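You operate a simulated robot arm through the tools that you are given. There is no shell and no other tool.

You are at the controls of a simulated robot arm. One attempt, no reset.

Task
Swap the weight on the cold canner for the one the chart gives.
Fine: the old weight goes on the free peg first; seat the new one down over the vent.

Only the result counts: the job must be done as asked and must still hold three seconds after the hand-in. Knocking over, shifting, dropping, spilling or breaking anything else fails it.

Robot
A 7-joint arm with a three-finger gripper, fixed in place. Base frame: the origin is on the floor under the middle of its stand, x ahead of it, y to its left, z up; the work surface is at about z = 0.808. Units: m, degrees, N and s.
It reaches about 1.342 m from its shoulder. Its first joint turns from -166.0 to 166.0 degrees. Payload 2.69 kg.
The TCP is the grasp point between the finger pads, 0.03 m short of the fingertips. In the tool frame z runs along the fingers and y along their closing line. The gripper opens to 0.128 m; its body begins 0.117 m behind the TCP.
Orientation is that of the tool frame in the base frame, as a unit quaternion [x, y, z, w]. With the fingers straight down and closing along the base's y, the tool's x points along the base's -x, its y along +y and its z along -z.

Tools
- The arm moves only by the tool step_arm. Its argument "increments" is a list that holds one entry, the list of rows, each a list of 7 numbers: the shift along the tool's x, y, z in units of 500 mm (1.0 is 500 mm), then the turn, a rotation vector about the tool's x, y, z in units of 90 degrees (1.0 is 90 degrees), then the finger opening in m, from 0 to 0.128. In form: [[[x, y, z, rx, ry, rz, jaw], ...]]. A call has 1 to 20 rows; each row is the pose to reach, as a shift and turn from the pose commanded when the call began, along the tool's axes at that moment. A call with a number of a shift or a turn outside -1 to 1 is refused whole. A row lasts 0.2 s, in which the tool goes at most 0.05 m and 8.6 degrees; a call with a longer step from one row to the next is refused whole, and so is a gripper value outside its range. Where a pose cannot be reached the arm comes as near as it can. A force on the tool above 40 N (or 10 N above the force at the start of the call, whichever is more), or a blocked arm, ends the call early, and 0.2 s more pass. The fingers move at their own pace (about 0.127 m/s each) and stop on an object; they squeeze with about 32 N. The grip force told is the motor's: it shows also when the fingers shut on nothing. Time passes only in rows, and 0.2 s behind the last, so rows that repeat a pose let the fingers close. The reply holds the time, the measured pose of the TCP, the force on the tool along the base axes, the opening and the grip force, in the units named above and with some noise, with the torque about the TCP (base axes, N m) and any sound that the robot's microphone picked up.
- Cameras (640 x 400 px; columns grow to the right, rows downward): "scene" is fixed at [0.4006, -0.5006, 1.4454]; the picture's right is [1.00, -0.04, 0.00], its down [-0.01, -0.32, -0.95] and it looks along [0.03, 0.95, -0.32] (base axes); focal length 338 px, centre (320, 200). "wrist" rides on the gripper at [0.058, 0.054, -0.131] in the tool frame; the picture's right is [-0.68, 0.74, 0.00], its down [-0.62, -0.57, -0.55] and it looks along [-0.40, -0.37, 0.84] (tool axes); focal length 234 px, centre (320, 200). There is no depth. A picture from a camera that has moved, and an enlarged one, comes with that camera's place and axes in the base frame and with its lens.
- capture(camera): a new picture of that camera. No time passes.
- raise_lower(by): moves the trunk up (or, below 0, down) by that many m; the arm rides with it, the base frame stays. It gives what a move gives, with no picture.
- zoom(camera, box): a new picture of the part [left, top, right, bottom] of that camera's present view, enlarged. No time passes.
- sign_off(): hands the job in; it is judged then, once.

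Nothing tells you positions but the pictures and the camera data. Unless the task says otherwise, let go and move clear before handing in.

The tools are called after "Emit:" by a JSON object that holds its "method" and its "body". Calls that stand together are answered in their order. step_arm: Moves the arm, as the interface text tells. Its arguments: {"type":"object","properties":{"increments":{"type":"array"}},"required":["increments"]} The other tools are called the same way: raise_lower (by) moves the trunk up or down; capture (camera) takes a picture; zoom (camera, box) takes an enlarged picture of a part of a camera's view; sign_off () hands the job in.

At the start:

```text
time_s: 0.0
tcp_pos: [0.4171, 0.5595, 1.3874]
orientation: [-0.001, 1.0, 0.0, 0.0]
wrist_force: [0.1, -0.4, 0.9]
wrist_torque: [-0.03, -0.03, 0.02]
opening: 0.128
grip_force: 0.0
trunk travel left (down, up): [-0.2, 0.15]
```

scene: 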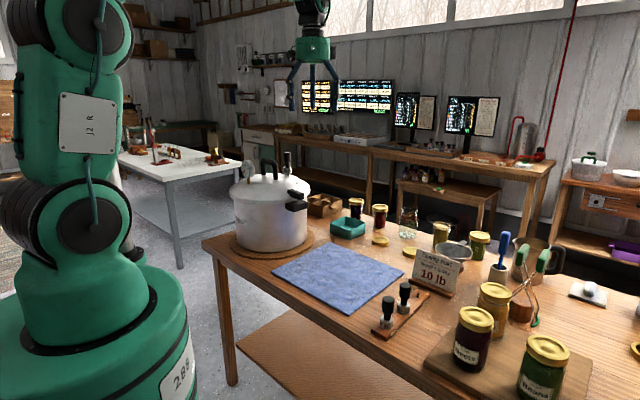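
wrist: 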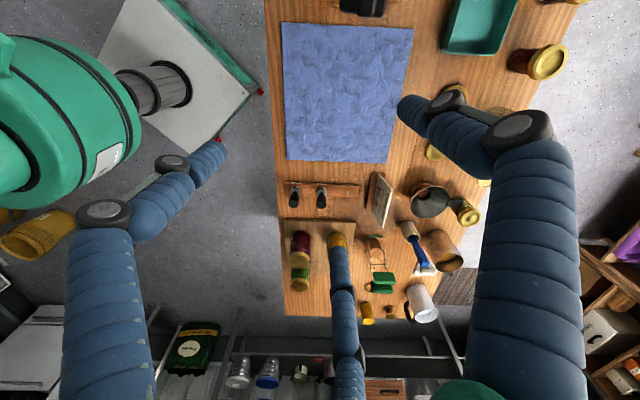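

I see a canner on the left of the bench with a weight on its lid, a peg rack with two weights and a chart card. I'll zoom in on each before I move anything.

Emit:
{"method": "zoom", "body": {"camera": "scene", "box": [220, 140, 320, 260]}}

Emit:
{"method": "zoom", "body": {"camera": "scene", "box": [360, 240, 480, 350]}}

Emit:
{"method": "zoom", "body": {"camera": "scene", "box": [400, 240, 470, 300]}}

Emit:
{"method": "zoom", "body": {"camera": "scene", "box": [420, 220, 640, 400]}}

```text
3.33 times, centred on (270, 200) of scene
camera zoom: at [0.4006, -0.5006, 1.4454], right [1.0, -0.04, 0.0], down [-0.01, -0.32, -0.95], along [0.03, 0.95, -0.32], focal length 1125 px, centre (487, 200)
```

zoom: 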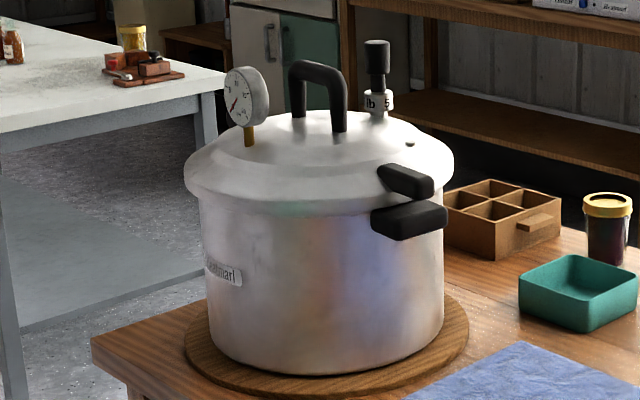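

```text
3.64 times, centred on (420, 295) of scene
camera zoom: at [0.4006, -0.5006, 1.4454], right [1.0, -0.04, 0.0], down [-0.01, -0.32, -0.95], along [0.03, 0.95, -0.32], focal length 1228 px, centre (-44, -146)
```

zoom: 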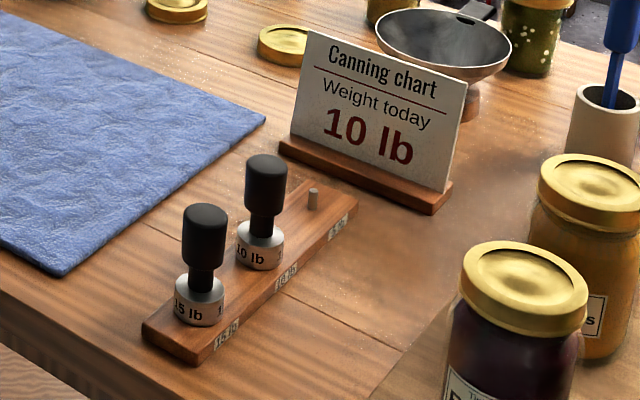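

```text
6.67 times, centred on (435, 270) of scene
camera zoom: at [0.4006, -0.5006, 1.4454], right [1.0, -0.04, 0.0], down [-0.01, -0.32, -0.95], along [0.03, 0.95, -0.32], focal length 2251 px, centre (-447, -267)
```

zoom: 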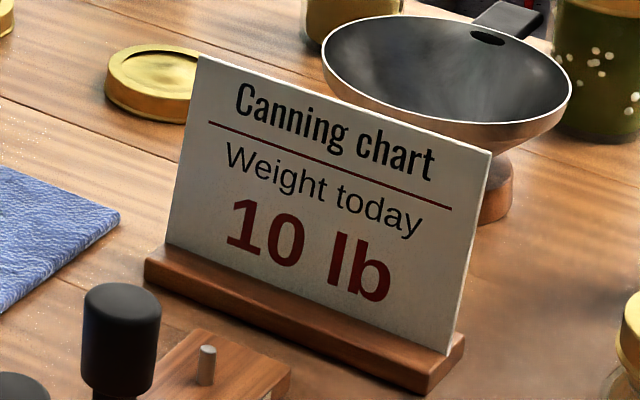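

```text
2.22 times, centred on (530, 310) of scene
camera zoom: at [0.4006, -0.5006, 1.4454], right [1.0, -0.04, 0.0], down [-0.01, -0.32, -0.95], along [0.03, 0.95, -0.32], focal length 750 px, centre (-147, -44)
```

zoom: 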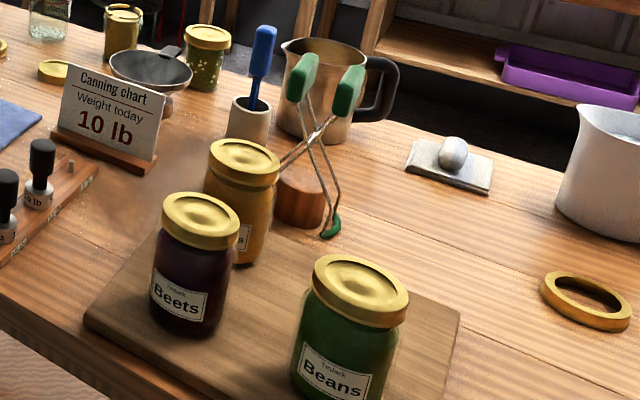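

The chart says 10 lb. The middle weight looks like the 10 lb and the far peg is free. I'll check the labels close up and look at the vent area on the lid.

Emit:
{"method": "zoom", "body": {"camera": "scene", "box": [372, 270, 432, 345]}}

Emit:
{"method": "zoom", "body": {"camera": "scene", "box": [270, 145, 310, 185]}}

Emit:
{"method": "zoom", "body": {"camera": "scene", "box": [225, 145, 315, 215]}}

Emit:
{"method": "zoom", "body": {"camera": "scene", "box": [405, 270, 435, 310]}}

Emit:
{"method": "zoom", "body": {"camera": "wrist", "box": [270, 160, 410, 250]}}

```text
5.33 times, centred on (402, 308) of scene
camera zoom: at [0.4006, -0.5006, 1.4454], right [1.0, -0.04, 0.0], down [-0.01, -0.32, -0.95], along [0.03, 0.95, -0.32], focal length 1800 px, centre (-117, -373)
```

zoom: 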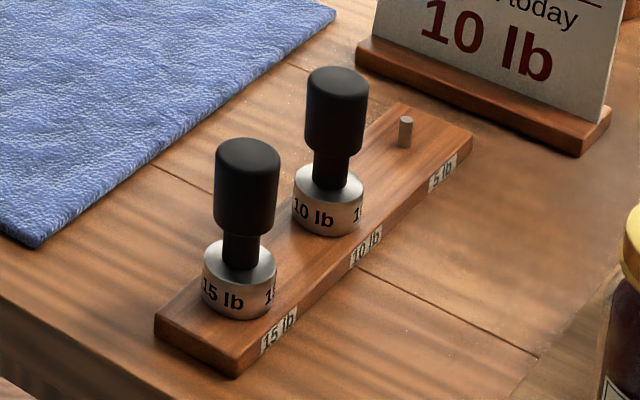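

```text
10.00 times, centred on (290, 165) of scene
camera zoom: at [0.4006, -0.5006, 1.4454], right [1.0, -0.04, 0.0], down [-0.01, -0.32, -0.95], along [0.03, 0.95, -0.32], focal length 3376 px, centre (620, 550)
```

zoom: 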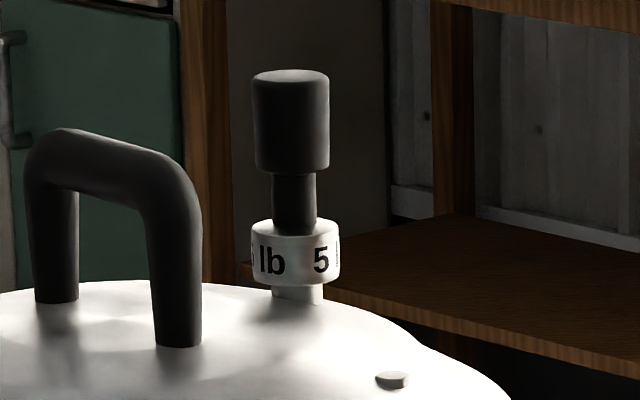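

```text
5.71 times, centred on (270, 180) of scene
camera zoom: at [0.4006, -0.5006, 1.4454], right [1.0, -0.04, 0.0], down [-0.01, -0.32, -0.95], along [0.03, 0.95, -0.32], focal length 1929 px, centre (606, 314)
```

zoom: 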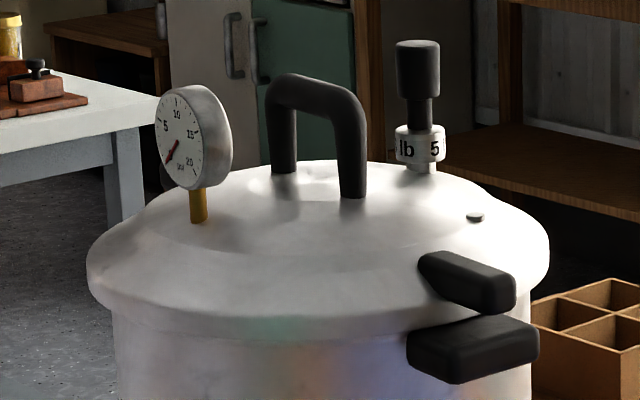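

```text
10.00 times, centred on (420, 290) of scene
camera zoom: at [0.4006, -0.5006, 1.4454], right [1.0, -0.04, 0.0], down [-0.01, -0.32, -0.95], along [0.03, 0.95, -0.32], focal length 3376 px, centre (-680, -700)
```

zoom: 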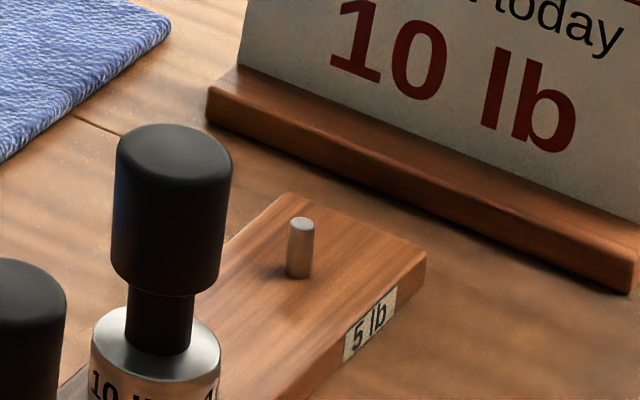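

```text
4.44 times, centred on (340, 205) of wrist
camera zoom: at [0.3587, 0.6121, 1.5192], right [0.68, 0.74, 0.0], down [0.62, -0.57, 0.55], along [0.4, -0.37, -0.84], focal length 1041 px, centre (231, 178)
```

zoom: 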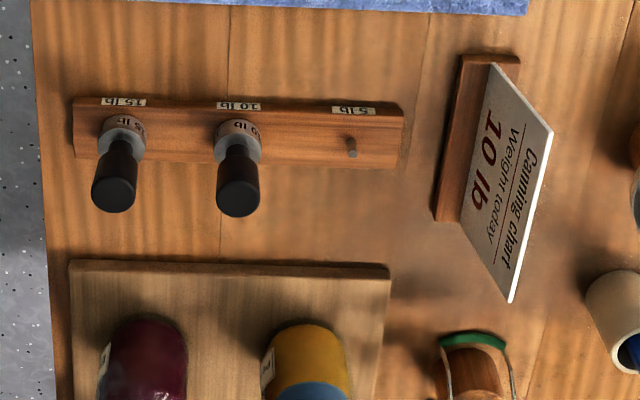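

The labels agree: the 5 lb weight is on the vent, 10 lb is on the middle peg and the "5 lb" peg is free. I place the vent near (0.31, 0.97), with the 10 lb near (0.67, 0.31) and the free peg near (0.74, 0.385). I'll move high above the canner and look down with the wrist camera.

Emit:
{"method": "step_arm", "body": {"increments": [[[0.02, 0.07, 0, 0, 0, 0, 0.128], [0.04, 0.14, 0, 0, 0, 0, 0.11], [0.06, 0.21, 0, 0, 0, 0, 0.1], [0.08, 0.28, 0, 0, 0, 0, 0.08], [0.1, 0.35, 0, 0, 0, 0, 0.08], [0.12, 0.42, 0, 0, 0, 0, 0.08], [0.14, 0.49, 0, 0, 0, 0, 0.08], [0.16, 0.56, 0, 0, 0, 0, 0.08], [0.18, 0.63, 0, 0, 0, 0, 0.08], [0.2, 0.7, 0, 0, 0, 0, 0.08], [0.2, 0.7, 0, 0, 0, 0, 0.08]]]}}

Emit:
{"method": "capture", "body": {"camera": "wrist"}}

Emit:
{"method": "capture", "body": {"camera": "scene"}}

```text
time_s: 2.4
tcp_pos: [0.3176, 0.9092, 1.3871]
orientation: [0.0, 1.0, -0.001, 0.001]
wrist_force: [-0.5, 0.6, -0.8]
wrist_torque: [-0.06, -0.05, 0.03]
opening: 0.0804
grip_force: 0.0
trunk travel left (down, up): [-0.2, 0.15]
```

```text
taken
camera wrist: at [0.2599, 0.9626, 1.519], right [0.68, 0.74, 0.0], down [0.62, -0.57, 0.55], along [0.4, -0.37, -0.84], focal length 234 px, centre (320, 200)
```

wrist: 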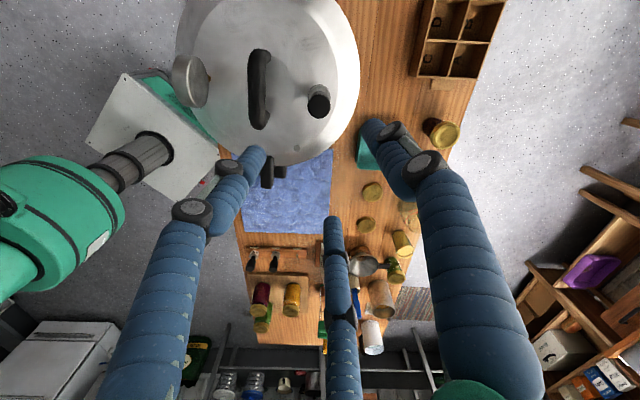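

```text
taken
```

scene: 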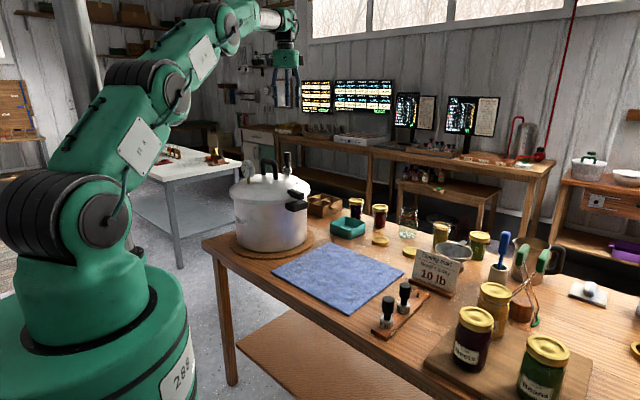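

The weight's black knob is visible just ahead of the fingers. I'll zoom in on it from both cameras to triangulate its position.

Emit:
{"method": "zoom", "body": {"camera": "wrist", "box": [230, 40, 360, 170]}}

Emit:
{"method": "zoom", "body": {"camera": "scene", "box": [230, 50, 330, 200]}}

```text
3.08 times, centred on (295, 105) of wrist
camera zoom: at [0.2599, 0.9626, 1.519], right [0.68, 0.74, 0.0], down [0.62, -0.57, 0.55], along [0.4, -0.37, -0.84], focal length 720 px, centre (397, 492)
```

zoom: 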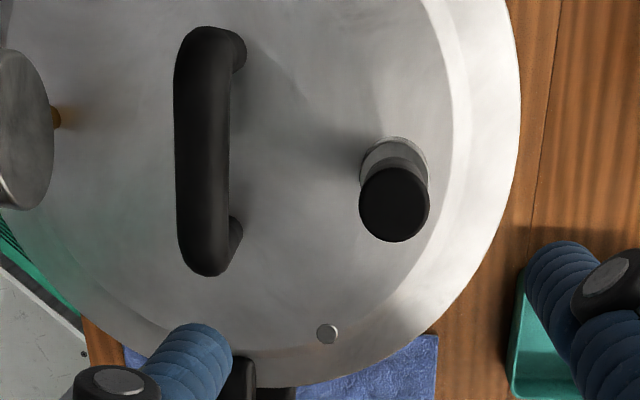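

```text
2.67 times, centred on (280, 125) of scene
camera zoom: at [0.4006, -0.5006, 1.4454], right [1.0, -0.04, 0.0], down [-0.01, -0.32, -0.95], along [0.03, 0.95, -0.32], focal length 900 px, centre (427, 400)
```

zoom: 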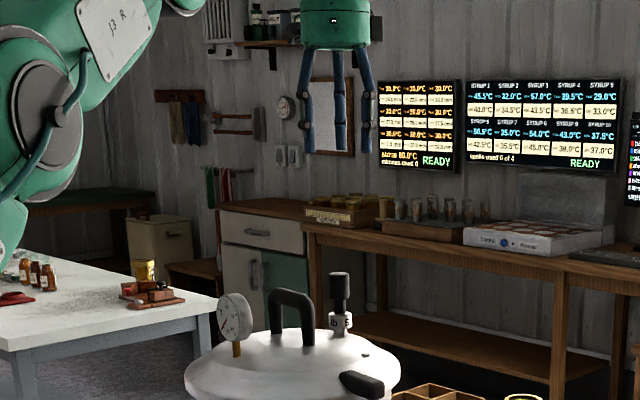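

Triangulation puts the top of the canner's knob at about (0.310, 0.915, 1.179), with a diameter of about 32 mm. I'll check the finger shape before I descend.

Emit:
{"method": "zoom", "body": {"camera": "scene", "box": [262, 45, 312, 115]}}

Emit:
{"method": "zoom", "body": {"camera": "wrist", "box": [220, 160, 340, 280]}}

```text
5.71 times, centred on (287, 80) of scene
camera zoom: at [0.4006, -0.5006, 1.4454], right [1.0, -0.04, 0.0], down [-0.01, -0.32, -0.95], along [0.03, 0.95, -0.32], focal length 1929 px, centre (509, 886)
```

zoom: 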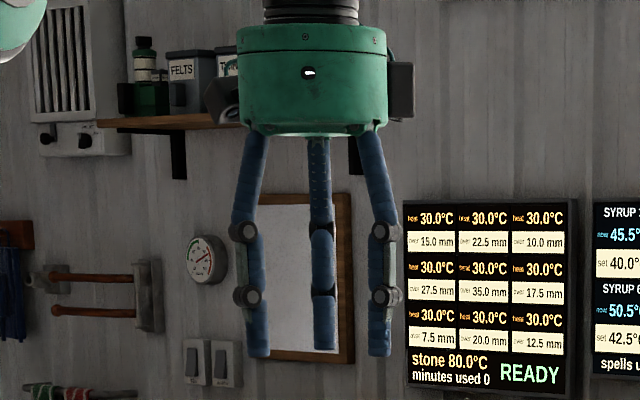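

```text
3.33 times, centred on (280, 220) of wrist
camera zoom: at [0.2599, 0.9626, 1.519], right [0.68, 0.74, 0.0], down [0.62, -0.57, 0.55], along [0.4, -0.37, -0.84], focal length 781 px, centre (453, 133)
```

zoom: 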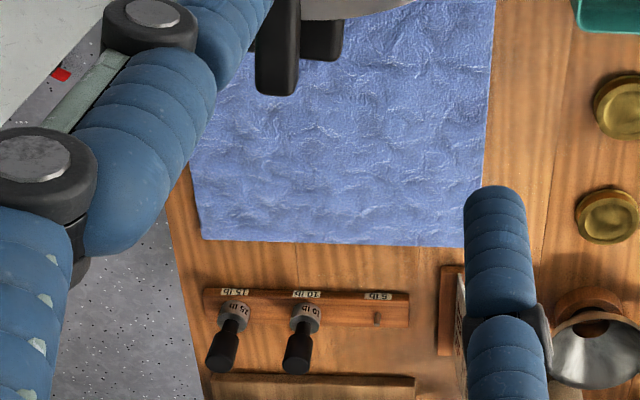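

The three fingers close radially, each about 22 mm thick. With the jaw near 0.06 they clear the lid handle by about 2 cm. I'll centre over the knob, go down to 5 cm above it and look again.

Emit:
{"method": "step_arm", "body": {"increments": [[[0.0152, 0.0116, 0.06, 0, 0, 0, 0.062], [0.0152, 0.0116, 0.13, 0, 0, 0, 0.062], [0.0152, 0.0116, 0.2, 0, 0, 0, 0.062], [0.0152, 0.0116, 0.254, 0, 0, 0, 0.062], [0.0152, 0.0116, 0.254, 0, 0, 0, 0.062]]]}}

Emit:
{"method": "capture", "body": {"camera": "wrist"}}

Emit:
{"method": "zoom", "body": {"camera": "scene", "box": [250, 90, 330, 180]}}

```text
time_s: 3.6
tcp_pos: [0.3088, 0.9144, 1.2615]
orientation: [0.0, 1.0, 0.0, 0.0]
wrist_force: [0.4, -0.5, 0.6]
wrist_torque: [0.02, 0.0, -0.01]
opening: 0.062
grip_force: 0.0
trunk travel left (down, up): [-0.2, 0.15]
```

```text
taken
camera wrist: at [0.2511, 0.9677, 1.3925], right [0.68, 0.74, 0.0], down [0.62, -0.57, 0.55], along [0.4, -0.37, -0.84], focal length 234 px, centre (320, 200)
```

wrist: 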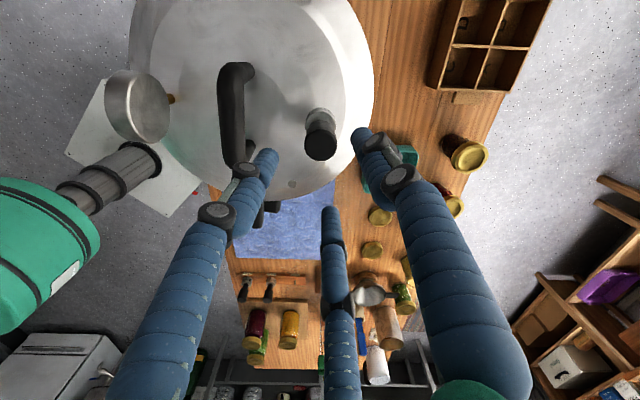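

```text
4.44 times, centred on (290, 135) of scene
camera zoom: at [0.4006, -0.5006, 1.4454], right [1.0, -0.04, 0.0], down [-0.01, -0.32, -0.95], along [0.03, 0.95, -0.32], focal length 1500 px, centre (453, 489)
```

zoom: 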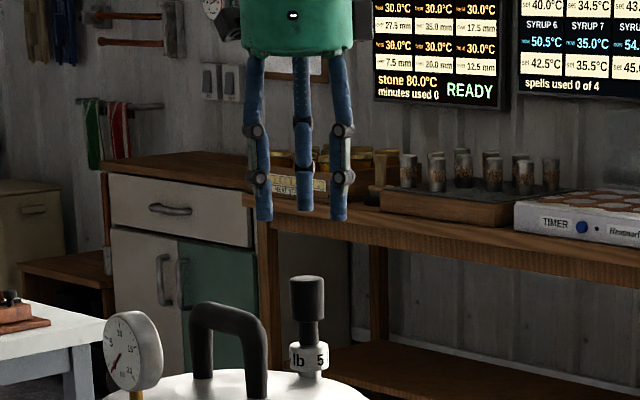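

Emit:
{"method": "zoom", "body": {"camera": "wrist", "box": [270, 90, 370, 190]}}

Emit:
{"method": "zoom", "body": {"camera": "scene", "box": [275, 120, 315, 180]}}

```text
4.00 times, centred on (320, 140) of wrist
camera zoom: at [0.2511, 0.9677, 1.3925], right [0.68, 0.74, 0.0], down [0.62, -0.57, 0.55], along [0.4, -0.37, -0.84], focal length 937 px, centre (320, 440)
```

zoom: 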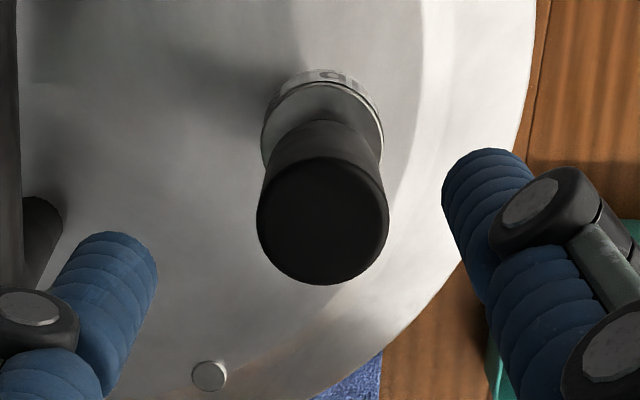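

```text
6.67 times, centred on (295, 150) of scene
camera zoom: at [0.4006, -0.5006, 1.4454], right [1.0, -0.04, 0.0], down [-0.01, -0.32, -0.95], along [0.03, 0.95, -0.32], focal length 2251 px, centre (487, 533)
```

zoom: 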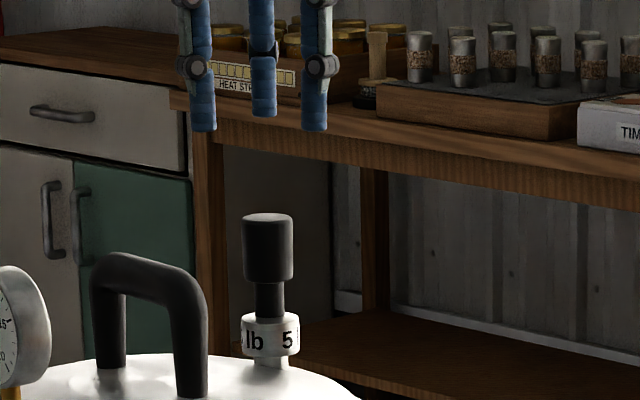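

The knob sits about 3 mm to +x of the tool axis. I'll shift by that and drop until the tips are just above the knob, then check the centring.

Emit:
{"method": "step_arm", "body": {"increments": [[[-0.006, 0, 0.03, 0, 0, 0, 0.062], [-0.006, 0, 0.07, 0, 0, 0, 0.062], [-0.006, 0, 0.11, 0, 0, 0, 0.062], [-0.006, 0, 0.11, 0, 0, 0, 0.062]]]}}

Emit:
{"method": "zoom", "body": {"camera": "wrist", "box": [250, 120, 390, 260]}}

Emit:
{"method": "zoom", "body": {"camera": "scene", "box": [275, 120, 315, 180]}}

```text
time_s: 4.6
tcp_pos: [0.3136, 0.9163, 1.2071]
orientation: [0.0, 1.0, -0.001, 0.001]
wrist_force: [-0.3, 0.8, 0.8]
wrist_torque: [0.0, 0.01, 0.04]
opening: 0.0621
grip_force: 0.1
trunk travel left (down, up): [-0.2, 0.15]
```

```text
2.86 times, centred on (320, 190) of wrist
camera zoom: at [0.2544, 0.9686, 1.3376], right [0.68, 0.74, 0.0], down [0.62, -0.57, 0.55], along [0.4, -0.37, -0.84], focal length 669 px, centre (320, 229)
```

zoom: 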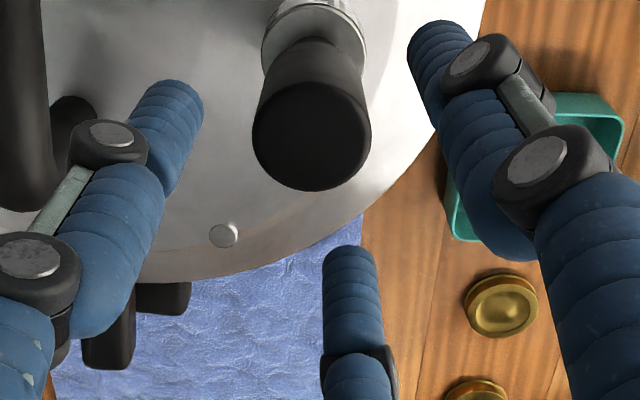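

```text
6.67 times, centred on (295, 150) of scene
camera zoom: at [0.4006, -0.5006, 1.4454], right [1.0, -0.04, 0.0], down [-0.01, -0.32, -0.95], along [0.03, 0.95, -0.32], focal length 2251 px, centre (487, 533)
```

zoom: 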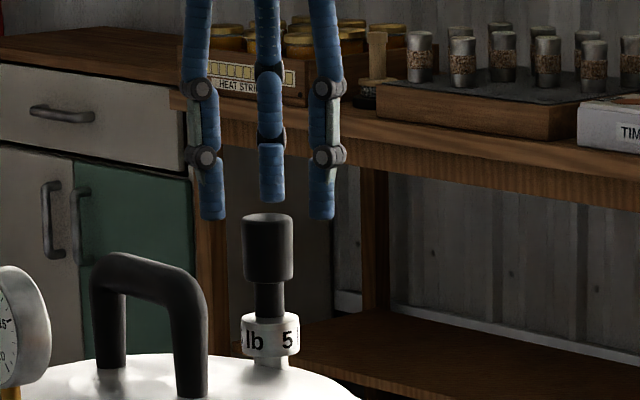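

Both views show the knob centred between the fingers to within 1–2 mm. I'll descend so the pads surround the knob, then check before I close.

Emit:
{"method": "step_arm", "body": {"increments": [[[0.001, 0, 0.03, 0, 0, 0, 0.062], [0.001, 0, 0.06, 0, 0, 0, 0.062], [0.001, 0, 0.09, 0, 0, 0, 0.062], [0.001, 0, 0.106, 0, 0, 0, 0.062], [0.001, 0, 0.106, 0, 0, 0, 0.062]]]}}

Emit:
{"method": "zoom", "body": {"camera": "wrist", "box": [250, 120, 390, 260]}}

Emit:
{"method": "zoom", "body": {"camera": "scene", "box": [265, 130, 315, 190]}}

```text
time_s: 5.8
tcp_pos: [0.3118, 0.9158, 1.1544]
orientation: [0.0, 1.0, 0.0, 0.0]
wrist_force: [-0.3, -0.5, 0.3]
wrist_torque: [0.02, -0.01, -0.02]
opening: 0.0619
grip_force: 0.1
trunk travel left (down, up): [-0.2, 0.15]
```

```text
2.86 times, centred on (320, 190) of wrist
camera zoom: at [0.2539, 0.9683, 1.2853], right [0.68, 0.74, 0.0], down [0.62, -0.57, 0.55], along [0.4, -0.37, -0.84], focal length 669 px, centre (320, 229)
```

zoom: 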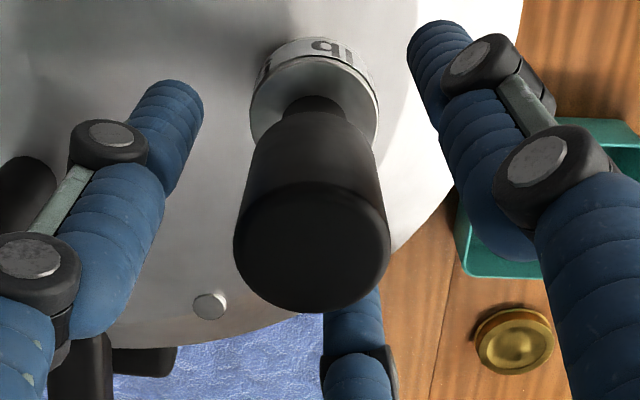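

```text
6.67 times, centred on (290, 160) of scene
camera zoom: at [0.4006, -0.5006, 1.4454], right [1.0, -0.04, 0.0], down [-0.01, -0.32, -0.95], along [0.03, 0.95, -0.32], focal length 2251 px, centre (520, 467)
```

zoom: 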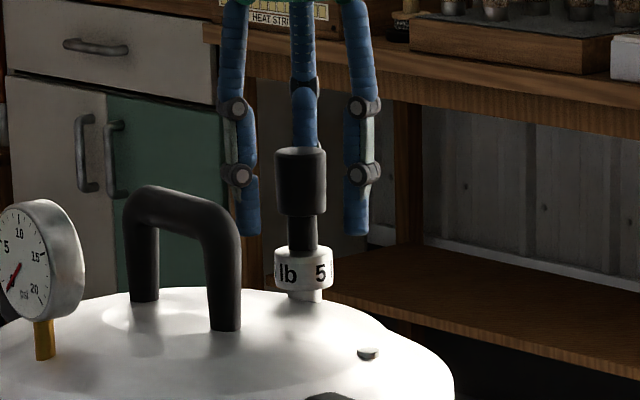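

The knob is centred between all three fingers at mid-height. I'll close the grip.

Emit:
{"method": "step_arm", "body": {"increments": [[[0, 0, 0, 0, 0, 0, 0.05], [0, 0, 0, 0, 0, 0, 0.04], [0, 0, 0, 0, 0, 0, 0.03], [0, 0, 0, 0, 0, 0, 0.015], [0, 0, 0, 0, 0, 0, 0.01], [0, 0, 0, 0, 0, 0, 0.01]]]}}

Emit:
{"method": "zoom", "body": {"camera": "wrist", "box": [250, 120, 390, 260]}}

Emit:
{"method": "zoom", "body": {"camera": "scene", "box": [265, 130, 315, 190]}}

```text
time_s: 7.2
tcp_pos: [0.3124, 0.9143, 1.1536]
orientation: [0.0, 1.0, -0.001, 0.0]
wrist_force: [0.1, -0.4, -0.4]
wrist_torque: [0.02, 0.0, -0.02]
opening: 0.0303
grip_force: 32.4
trunk travel left (down, up): [-0.2, 0.15]
```

```text
2.86 times, centred on (320, 190) of wrist
camera zoom: at [0.2539, 0.9683, 1.2853], right [0.68, 0.74, 0.0], down [0.62, -0.57, 0.55], along [0.4, -0.37, -0.84], focal length 669 px, centre (320, 229)
```

zoom: 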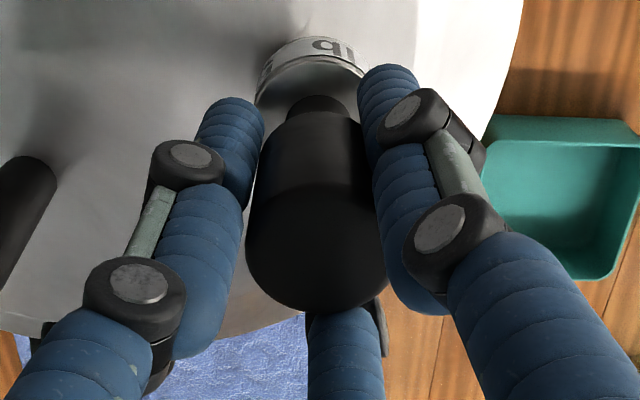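

```text
6.67 times, centred on (290, 160) of scene
camera zoom: at [0.4006, -0.5006, 1.4454], right [1.0, -0.04, 0.0], down [-0.01, -0.32, -0.95], along [0.03, 0.95, -0.32], focal length 2251 px, centre (520, 467)
```

zoom: 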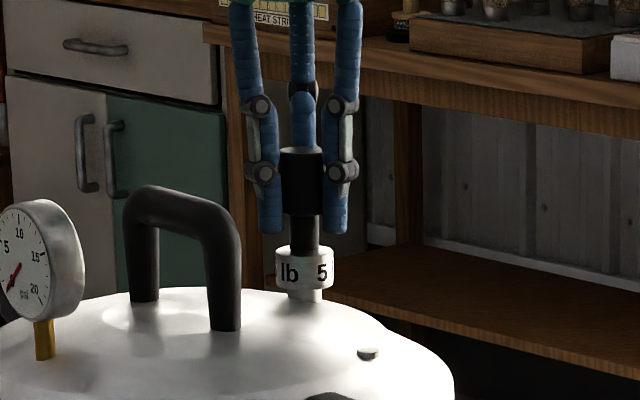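

The 5 lb weight is gripped (opening 0.030, 32 N). I'll lift it straight up and look at the vent beneath it.

Emit:
{"method": "step_arm", "body": {"increments": [[[0, 0, -0.015, 0, 0, 0, 0.01], [0, 0, -0.03, 0, 0, 0, 0.01], [0, 0, -0.05, 0, 0, 0, 0.01], [0, 0, -0.07, 0, 0, 0, 0.01], [0, 0, -0.1, 0, 0, 0, 0.01], [0, 0, -0.15, 0, 0, 0, 0.01], [0, 0, -0.2, 0, 0, 0, 0.01], [0, 0, -0.25, 0, 0, 0, 0.01], [0, 0, -0.25, 0, 0, 0, 0.01]]]}}

Emit:
{"method": "capture", "body": {"camera": "wrist"}}

Emit:
{"method": "zoom", "body": {"camera": "scene", "box": [260, 110, 320, 190]}}

Emit:
{"method": "zoom", "body": {"camera": "scene", "box": [280, 155, 310, 190]}}

```text
time_s: 9.2
tcp_pos: [0.3131, 0.9153, 1.2777]
orientation: [0.001, 1.0, 0.0, 0.0]
wrist_force: [-0.5, 0.1, -0.3]
wrist_torque: [0.03, 0.0, -0.03]
opening: 0.0304
grip_force: 32.6
trunk travel left (down, up): [-0.2, 0.15]
```

```text
taken
camera wrist: at [0.2546, 0.9678, 1.409], right [0.68, 0.74, 0.0], down [0.62, -0.57, 0.55], along [0.4, -0.37, -0.84], focal length 234 px, centre (320, 200)
```

wrist: 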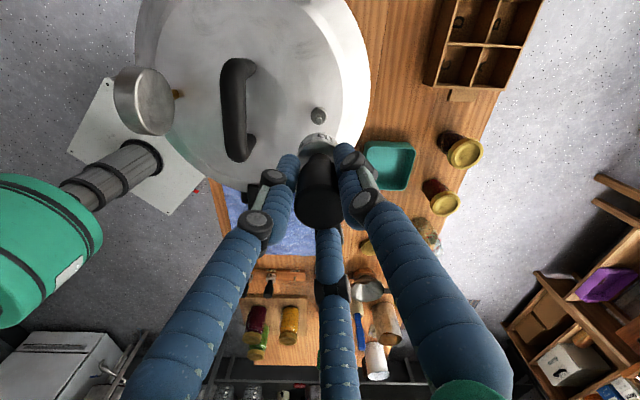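

```text
5.00 times, centred on (290, 150) of scene
camera zoom: at [0.4006, -0.5006, 1.4454], right [1.0, -0.04, 0.0], down [-0.01, -0.32, -0.95], along [0.03, 0.95, -0.32], focal length 1688 px, centre (470, 450)
```

zoom: 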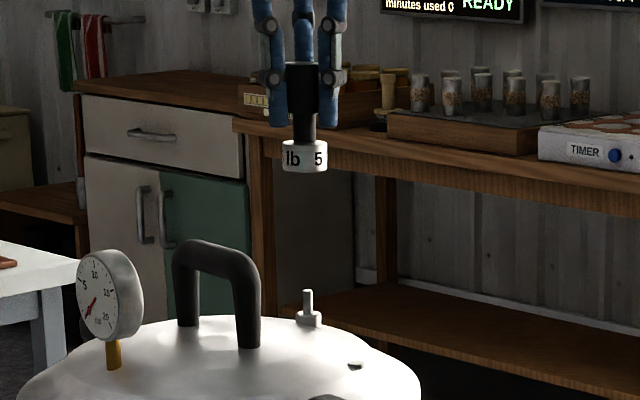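

```text
11.43 times, centred on (295, 172) of scene
camera zoom: at [0.4006, -0.5006, 1.4454], right [1.0, -0.04, 0.0], down [-0.01, -0.32, -0.95], along [0.03, 0.95, -0.32], focal length 3858 px, centre (606, 514)
```

zoom: 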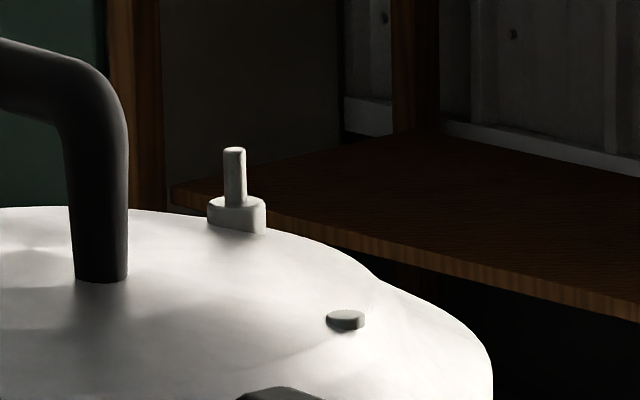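

The vent is now bare: a pin of about 8 mm on a collar, like the rack pegs. I'm still directly above it, so I'll zoom in to record where an aligned pin appears in the wrist view.

Emit:
{"method": "zoom", "body": {"camera": "wrist", "box": [290, 85, 350, 145]}}

Emit:
{"method": "zoom", "body": {"camera": "wrist", "box": [230, 250, 350, 330]}}

```text
6.67 times, centred on (320, 115) of wrist
camera zoom: at [0.2546, 0.9678, 1.409], right [0.68, 0.74, 0.0], down [0.62, -0.57, 0.55], along [0.4, -0.37, -0.84], focal length 1561 px, centre (320, 767)
```

zoom: 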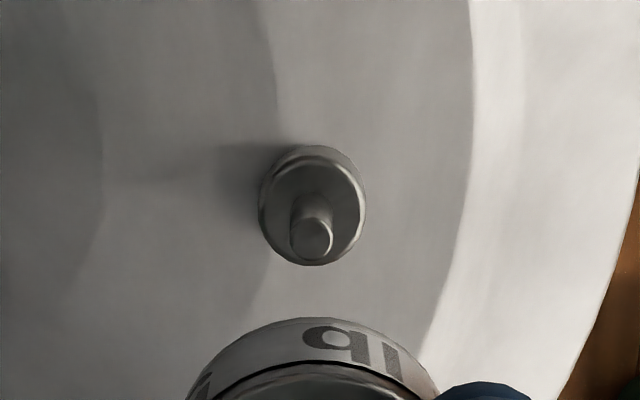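

```text
5.00 times, centred on (290, 290) of wrist
camera zoom: at [0.2546, 0.9678, 1.409], right [0.68, 0.74, 0.0], down [0.62, -0.57, 0.55], along [0.4, -0.37, -0.84], focal length 1171 px, centre (470, -250)
```

zoom: 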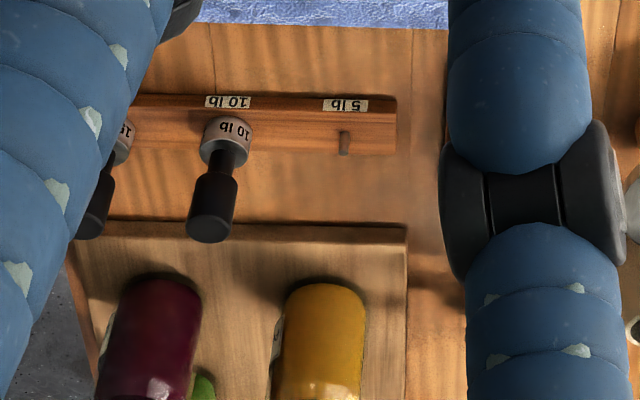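

The pin appears about 1 mm from where the camera model predicts, so I can trust the model for alignment. I'll carry the weight high over the bench towards the free peg, in two stages.

Emit:
{"method": "step_arm", "body": {"increments": [[[-0.025, -0.03, 0, 0, 0, 0, 0.01], [-0.065, -0.08, 0, 0, 0, 0, 0.01], [-0.12, -0.148, 0, 0, 0, 0, 0.01], [-0.175, -0.216, 0, 0, 0, 0, 0.01], [-0.23, -0.284, 0, 0, 0, 0, 0.01], [-0.285, -0.352, 0, 0, 0, 0, 0.01], [-0.34, -0.42, 0, 0, 0, 0, 0.01], [-0.39, -0.482, 0, 0, 0, 0, 0.01], [-0.4244, -0.5268, 0, 0, 0, 0, 0.01]]]}}

Emit:
{"method": "step_arm", "body": {"increments": [[[-0.025, -0.03, 0, 0, 0, 0, 0.01], [-0.065, -0.08, 0, 0, 0, 0, 0.01], [-0.12, -0.148, 0, 0, 0, 0, 0.01], [-0.175, -0.216, 0, 0, 0, 0, 0.01], [-0.23, -0.284, 0, 0, 0, 0, 0.01], [-0.285, -0.352, 0, 0, 0, 0, 0.01], [-0.34, -0.42, 0, 0, 0, 0, 0.01], [-0.39, -0.482, 0, 0, 0, 0, 0.01], [-0.4244, -0.5268, 0, 0, 0, 0, 0.01], [-0.4244, -0.5268, 0, 0, 0, 0, 0.01]]]}}

Emit:
{"method": "capture", "body": {"camera": "wrist"}}

Emit:
{"method": "capture", "body": {"camera": "scene"}}

```text
time_s: 11.2
tcp_pos: [0.525, 0.6524, 1.2785]
orientation: [-0.001, 1.0, 0.0, 0.001]
wrist_force: [0.2, -1.2, -0.9]
wrist_torque: [0.0, 0.01, -0.03]
opening: 0.0304
grip_force: 31.7
trunk travel left (down, up): [-0.2, 0.15]
```

```text
time_s: 13.4
tcp_pos: [0.7368, 0.3894, 1.2789]
orientation: [0.0, 1.0, 0.0, 0.0]
wrist_force: [-0.7, -0.4, -0.9]
wrist_torque: [-0.03, 0.02, -0.05]
opening: 0.0302
grip_force: 32.2
trunk travel left (down, up): [-0.2, 0.15]
```

```text
taken
camera wrist: at [0.6785, 0.4422, 1.4095], right [0.68, 0.74, 0.0], down [0.62, -0.57, 0.55], along [0.4, -0.37, -0.84], focal length 234 px, centre (320, 200)
```

wrist: 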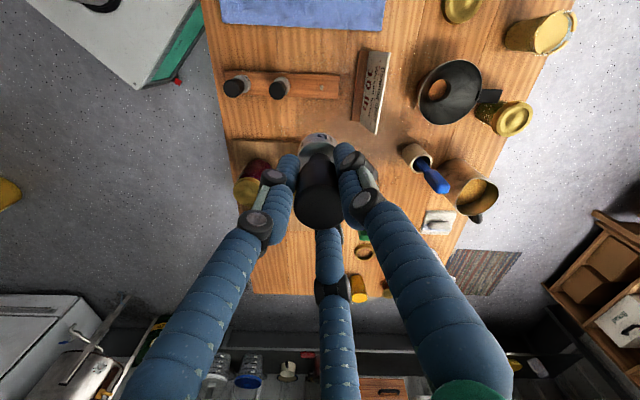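

```text
taken
```

scene: 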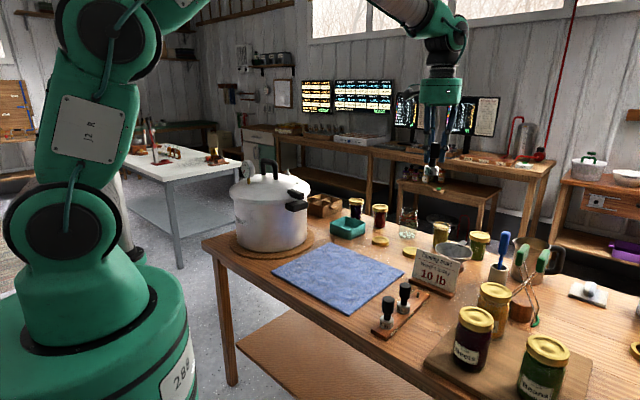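

Emit:
{"method": "zoom", "body": {"camera": "wrist", "box": [220, 55, 400, 145]}}

Emit:
{"method": "zoom", "body": {"camera": "wrist", "box": [290, 55, 350, 115]}}

```text
3.56 times, centred on (310, 100) of wrist
camera zoom: at [0.6785, 0.4422, 1.4095], right [0.68, 0.74, 0.0], down [0.62, -0.57, 0.55], along [0.4, -0.37, -0.84], focal length 833 px, centre (356, 556)
```

zoom: 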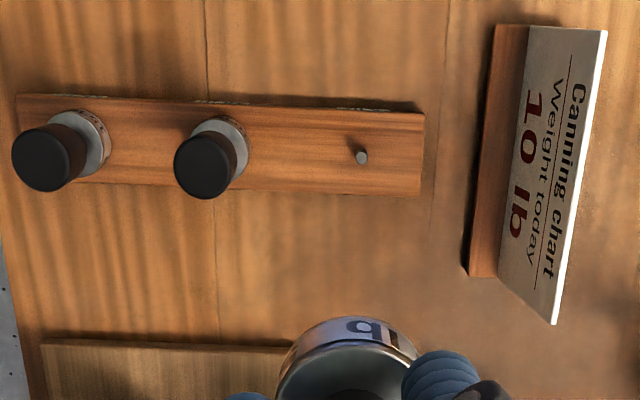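

```text
6.67 times, centred on (320, 85) of wrist
camera zoom: at [0.6785, 0.4422, 1.4095], right [0.68, 0.74, 0.0], down [0.62, -0.57, 0.55], along [0.4, -0.37, -0.84], focal length 1561 px, centre (320, 967)
```

zoom: 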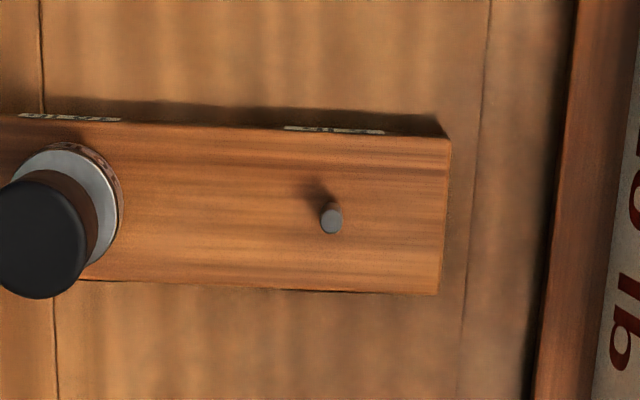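

The free peg measures at about (0.738, 0.395), 7 mm to +y of where I am. I'll correct for that and lower to the height where I calibrated over the vent, then check again.

Emit:
{"method": "step_arm", "body": {"increments": [[[-0.0032, 0.0136, 0.06, 0, 0, 0, 0.01], [-0.0032, 0.0136, 0.14, 0, 0, 0, 0.01], [-0.0032, 0.0136, 0.22, 0, 0, 0, 0.01], [-0.0032, 0.0136, 0.3, 0, 0, 0, 0.01], [-0.0032, 0.0136, 0.38, 0, 0, 0, 0.01], [-0.0032, 0.0136, 0.46, 0, 0, 0, 0.01], [-0.0032, 0.0136, 0.524, 0, 0, 0, 0.01], [-0.0032, 0.0136, 0.524, 0, 0, 0, 0.01]]]}}

Emit:
{"method": "zoom", "body": {"camera": "wrist", "box": [290, 85, 350, 145]}}

Emit:
{"method": "zoom", "body": {"camera": "scene", "box": [370, 200, 480, 330]}}

Emit:
{"method": "capture", "body": {"camera": "wrist"}}

```text
time_s: 15.2
tcp_pos: [0.7409, 0.3947, 1.014]
orientation: [0.0, 1.0, 0.0, -0.001]
wrist_force: [0.4, -0.7, -0.6]
wrist_torque: [-0.04, 0.03, -0.01]
opening: 0.0303
grip_force: 31.7
trunk travel left (down, up): [-0.2, 0.15]
```

```text
6.67 times, centred on (320, 115) of wrist
camera zoom: at [0.6817, 0.4473, 1.1455], right [0.68, 0.74, 0.0], down [0.62, -0.57, 0.55], along [0.4, -0.37, -0.84], focal length 1561 px, centre (320, 767)
```

zoom: 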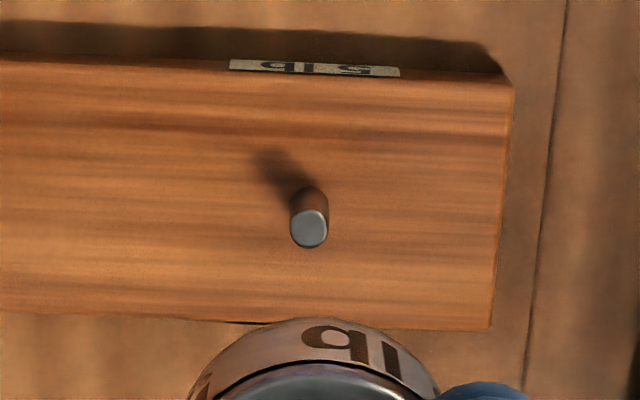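

```text
3.08 times, centred on (425, 265) of scene
camera zoom: at [0.4006, -0.5006, 1.4454], right [1.0, -0.04, 0.0], down [-0.01, -0.32, -0.95], along [0.03, 0.95, -0.32], focal length 1039 px, centre (-3, 0)
```

zoom: 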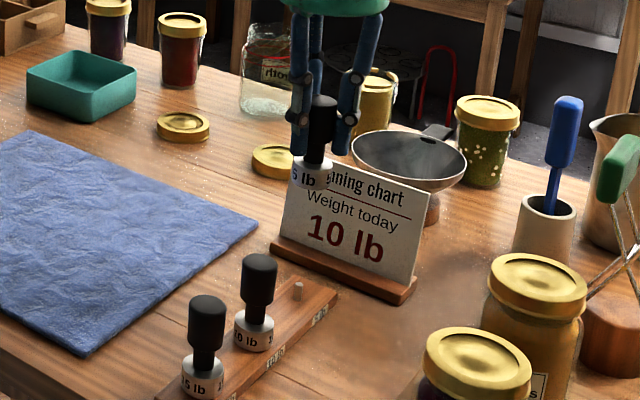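

```text
taken
camera wrist: at [0.6817, 0.4473, 1.1455], right [0.68, 0.74, 0.0], down [0.62, -0.57, 0.55], along [0.4, -0.37, -0.84], focal length 234 px, centre (320, 200)
```

wrist: 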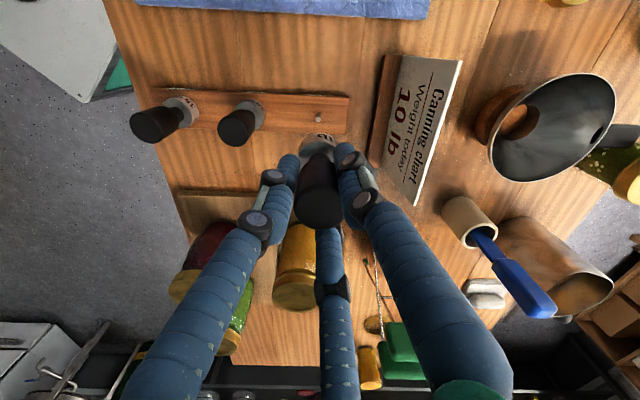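

Emit:
{"method": "zoom", "body": {"camera": "scene", "box": [395, 228, 440, 308]}}

Emit:
{"method": "zoom", "body": {"camera": "scene", "box": [405, 280, 435, 300]}}

Emit:
{"method": "zoom", "body": {"camera": "scene", "box": [395, 228, 440, 265]}}

```text
5.00 times, centred on (418, 268) of scene
camera zoom: at [0.4006, -0.5006, 1.4454], right [1.0, -0.04, 0.0], down [-0.01, -0.32, -0.95], along [0.03, 0.95, -0.32], focal length 1688 px, centre (-168, -140)
```

zoom: 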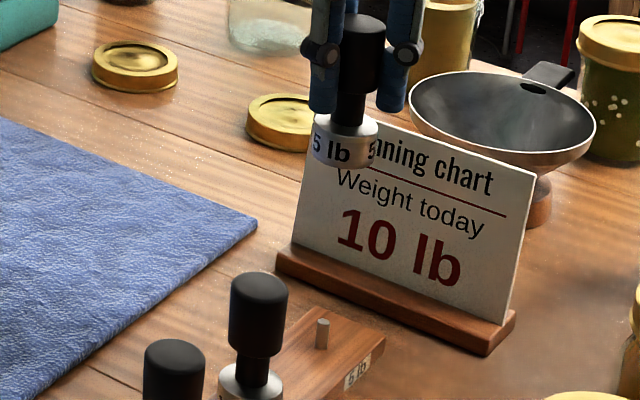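

```text
16.00 times, centred on (420, 290) of scene
camera zoom: at [0.4006, -0.5006, 1.4454], right [1.0, -0.04, 0.0], down [-0.01, -0.32, -0.95], along [0.03, 0.95, -0.32], focal length 5402 px, centre (-1280, -1240)
```

zoom: 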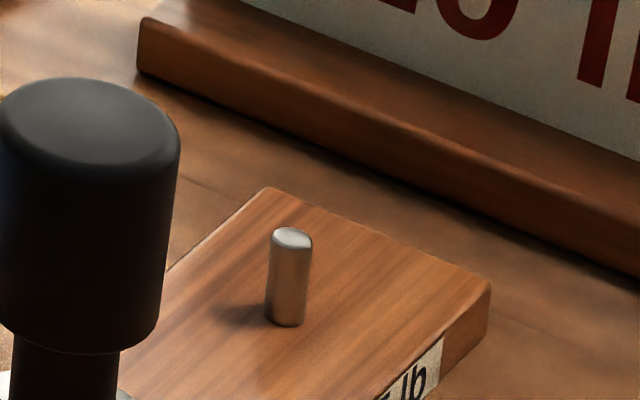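

```text
10.81 times, centred on (418, 246) of scene
camera zoom: at [0.4006, -0.5006, 1.4454], right [1.0, -0.04, 0.0], down [-0.01, -0.32, -0.95], along [0.03, 0.95, -0.32], focal length 3650 px, centre (-734, -303)
```

zoom: 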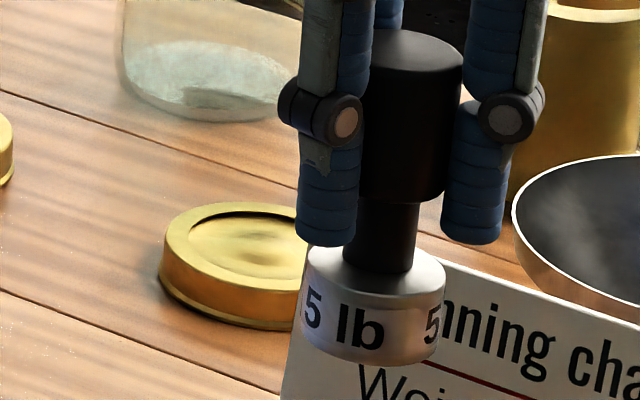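

Combining both cameras, the peg is at about (0.739, 0.394) with its top near z 0.836. I'm within about 1 mm of that. I'll lower until the weight's bottom is just above the peg top and check from the side.

Emit:
{"method": "step_arm", "body": {"increments": [[[0.0016, 0, 0.05, 0, 0, 0, 0.01], [0.0016, 0, 0.1, 0, 0, 0, 0.01], [0.0016, 0, 0.15, 0, 0, 0, 0.01], [0.0016, 0, 0.185, 0, 0, 0, 0.01], [0.0016, 0, 0.201, 0, 0, 0, 0.01], [0.0016, 0, 0.201, 0, 0, 0, 0.01]]]}}

Emit:
{"method": "zoom", "body": {"camera": "scene", "box": [395, 255, 440, 310]}}

Emit:
{"method": "zoom", "body": {"camera": "wrist", "box": [240, 60, 400, 200]}}

```text
time_s: 16.6
tcp_pos: [0.7372, 0.3945, 0.9155]
orientation: [0.0, 1.0, 0.0, 0.0]
wrist_force: [-0.3, -0.2, -0.6]
wrist_torque: [0.01, 0.01, 0.02]
opening: 0.03
grip_force: 32.0
trunk travel left (down, up): [-0.2, 0.15]
```

```text
7.27 times, centred on (418, 282) of scene
camera zoom: at [0.4006, -0.5006, 1.4454], right [1.0, -0.04, 0.0], down [-0.01, -0.32, -0.95], along [0.03, 0.95, -0.32], focal length 2455 px, centre (-389, -400)
```

zoom: 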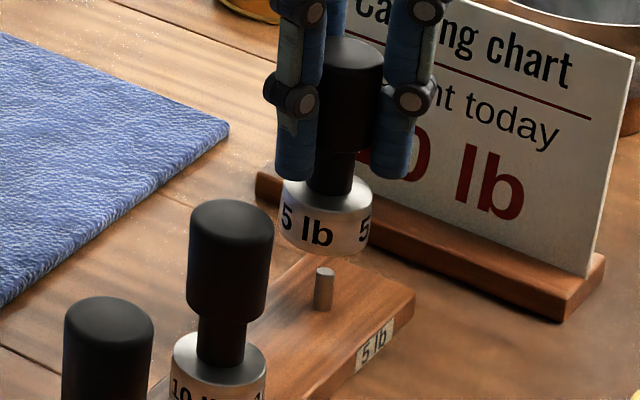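

```text
2.86 times, centred on (320, 130) of wrist
camera zoom: at [0.6789, 0.448, 1.0472], right [0.68, 0.74, 0.0], down [0.62, -0.57, 0.55], along [0.4, -0.37, -0.84], focal length 669 px, centre (320, 400)
```

zoom: 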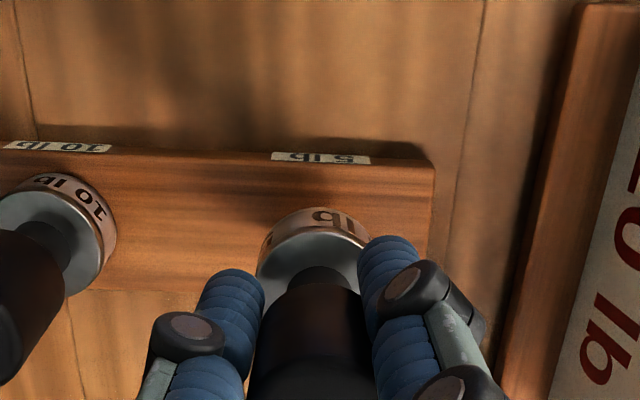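

Emit:
{"method": "zoom", "body": {"camera": "scene", "box": [404, 274, 432, 302]}}

Emit:
{"method": "zoom", "body": {"camera": "scene", "box": [408, 278, 428, 300]}}

Emit:
{"method": "zoom", "body": {"camera": "wrist", "box": [290, 110, 350, 170]}}

```text
14.29 times, centred on (418, 288) of scene
camera zoom: at [0.4006, -0.5006, 1.4454], right [1.0, -0.04, 0.0], down [-0.01, -0.32, -0.95], along [0.03, 0.95, -0.32], focal length 4823 px, centre (-1080, -1057)
```

zoom: 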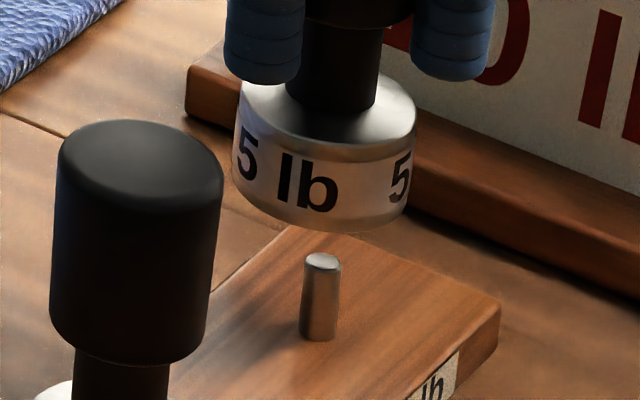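

```text
16.00 times, centred on (418, 289) of scene
camera zoom: at [0.4006, -0.5006, 1.4454], right [1.0, -0.04, 0.0], down [-0.01, -0.32, -0.95], along [0.03, 0.95, -0.32], focal length 5402 px, centre (-1248, -1224)
```

zoom: 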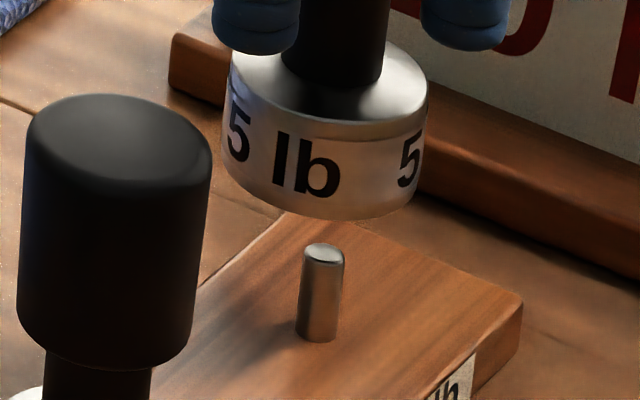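

```text
6.67 times, centred on (320, 140) of wrist
camera zoom: at [0.6789, 0.448, 1.0472], right [0.68, 0.74, 0.0], down [0.62, -0.57, 0.55], along [0.4, -0.37, -0.84], focal length 1561 px, centre (320, 600)
```

zoom: 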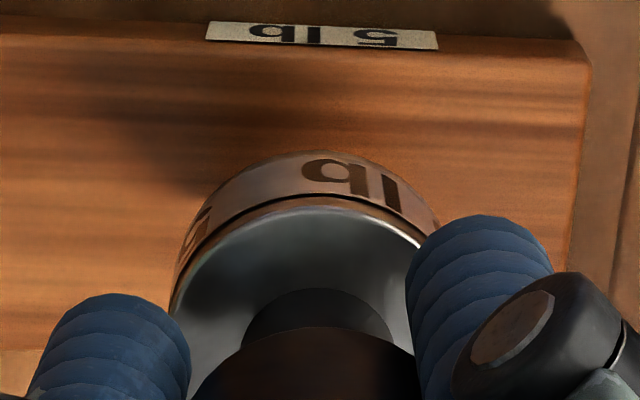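

The weight bottom is about 15 mm above the peg top and about 1.5 mm too far in −x. I'll nudge it and check again before lowering.

Emit:
{"method": "step_arm", "body": {"increments": [[[-0.003, 0, 0.006, 0, 0, 0, 0.01], [-0.003, 0, 0.01, 0, 0, 0, 0.01], [-0.003, 0, 0.01, 0, 0, 0, 0.01], [-0.003, 0, 0.01, 0, 0, 0, 0.01]]]}}

Emit:
{"method": "zoom", "body": {"camera": "scene", "box": [404, 274, 432, 302]}}

Emit:
{"method": "zoom", "body": {"camera": "wrist", "box": [290, 110, 350, 170]}}

```text
time_s: 17.6
tcp_pos: [0.7391, 0.3955, 0.9099]
orientation: [0.0, 1.0, 0.0, 0.0]
wrist_force: [-1.0, 0.0, -0.3]
wrist_torque: [0.0, -0.01, -0.02]
opening: 0.0306
grip_force: 32.0
trunk travel left (down, up): [-0.2, 0.15]
```

```text
14.29 times, centred on (418, 288) of scene
camera zoom: at [0.4006, -0.5006, 1.4454], right [1.0, -0.04, 0.0], down [-0.01, -0.32, -0.95], along [0.03, 0.95, -0.32], focal length 4823 px, centre (-1080, -1057)
```

zoom: 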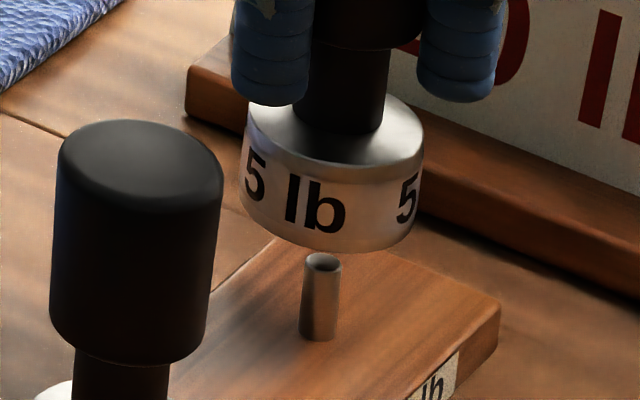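

```text
6.67 times, centred on (320, 140) of wrist
camera zoom: at [0.6809, 0.4478, 1.0421], right [0.68, 0.74, 0.0], down [0.62, -0.57, 0.55], along [0.4, -0.37, -0.84], focal length 1561 px, centre (320, 600)
```

zoom: 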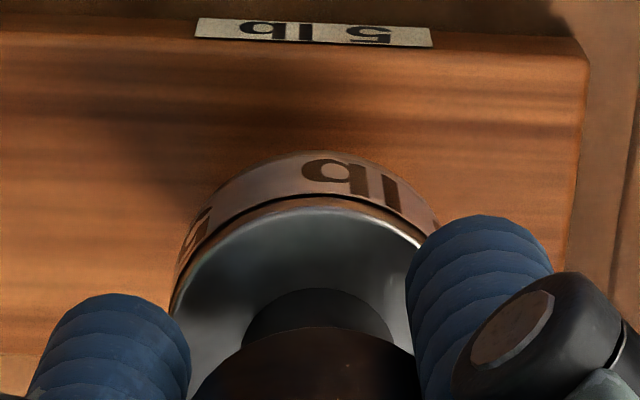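

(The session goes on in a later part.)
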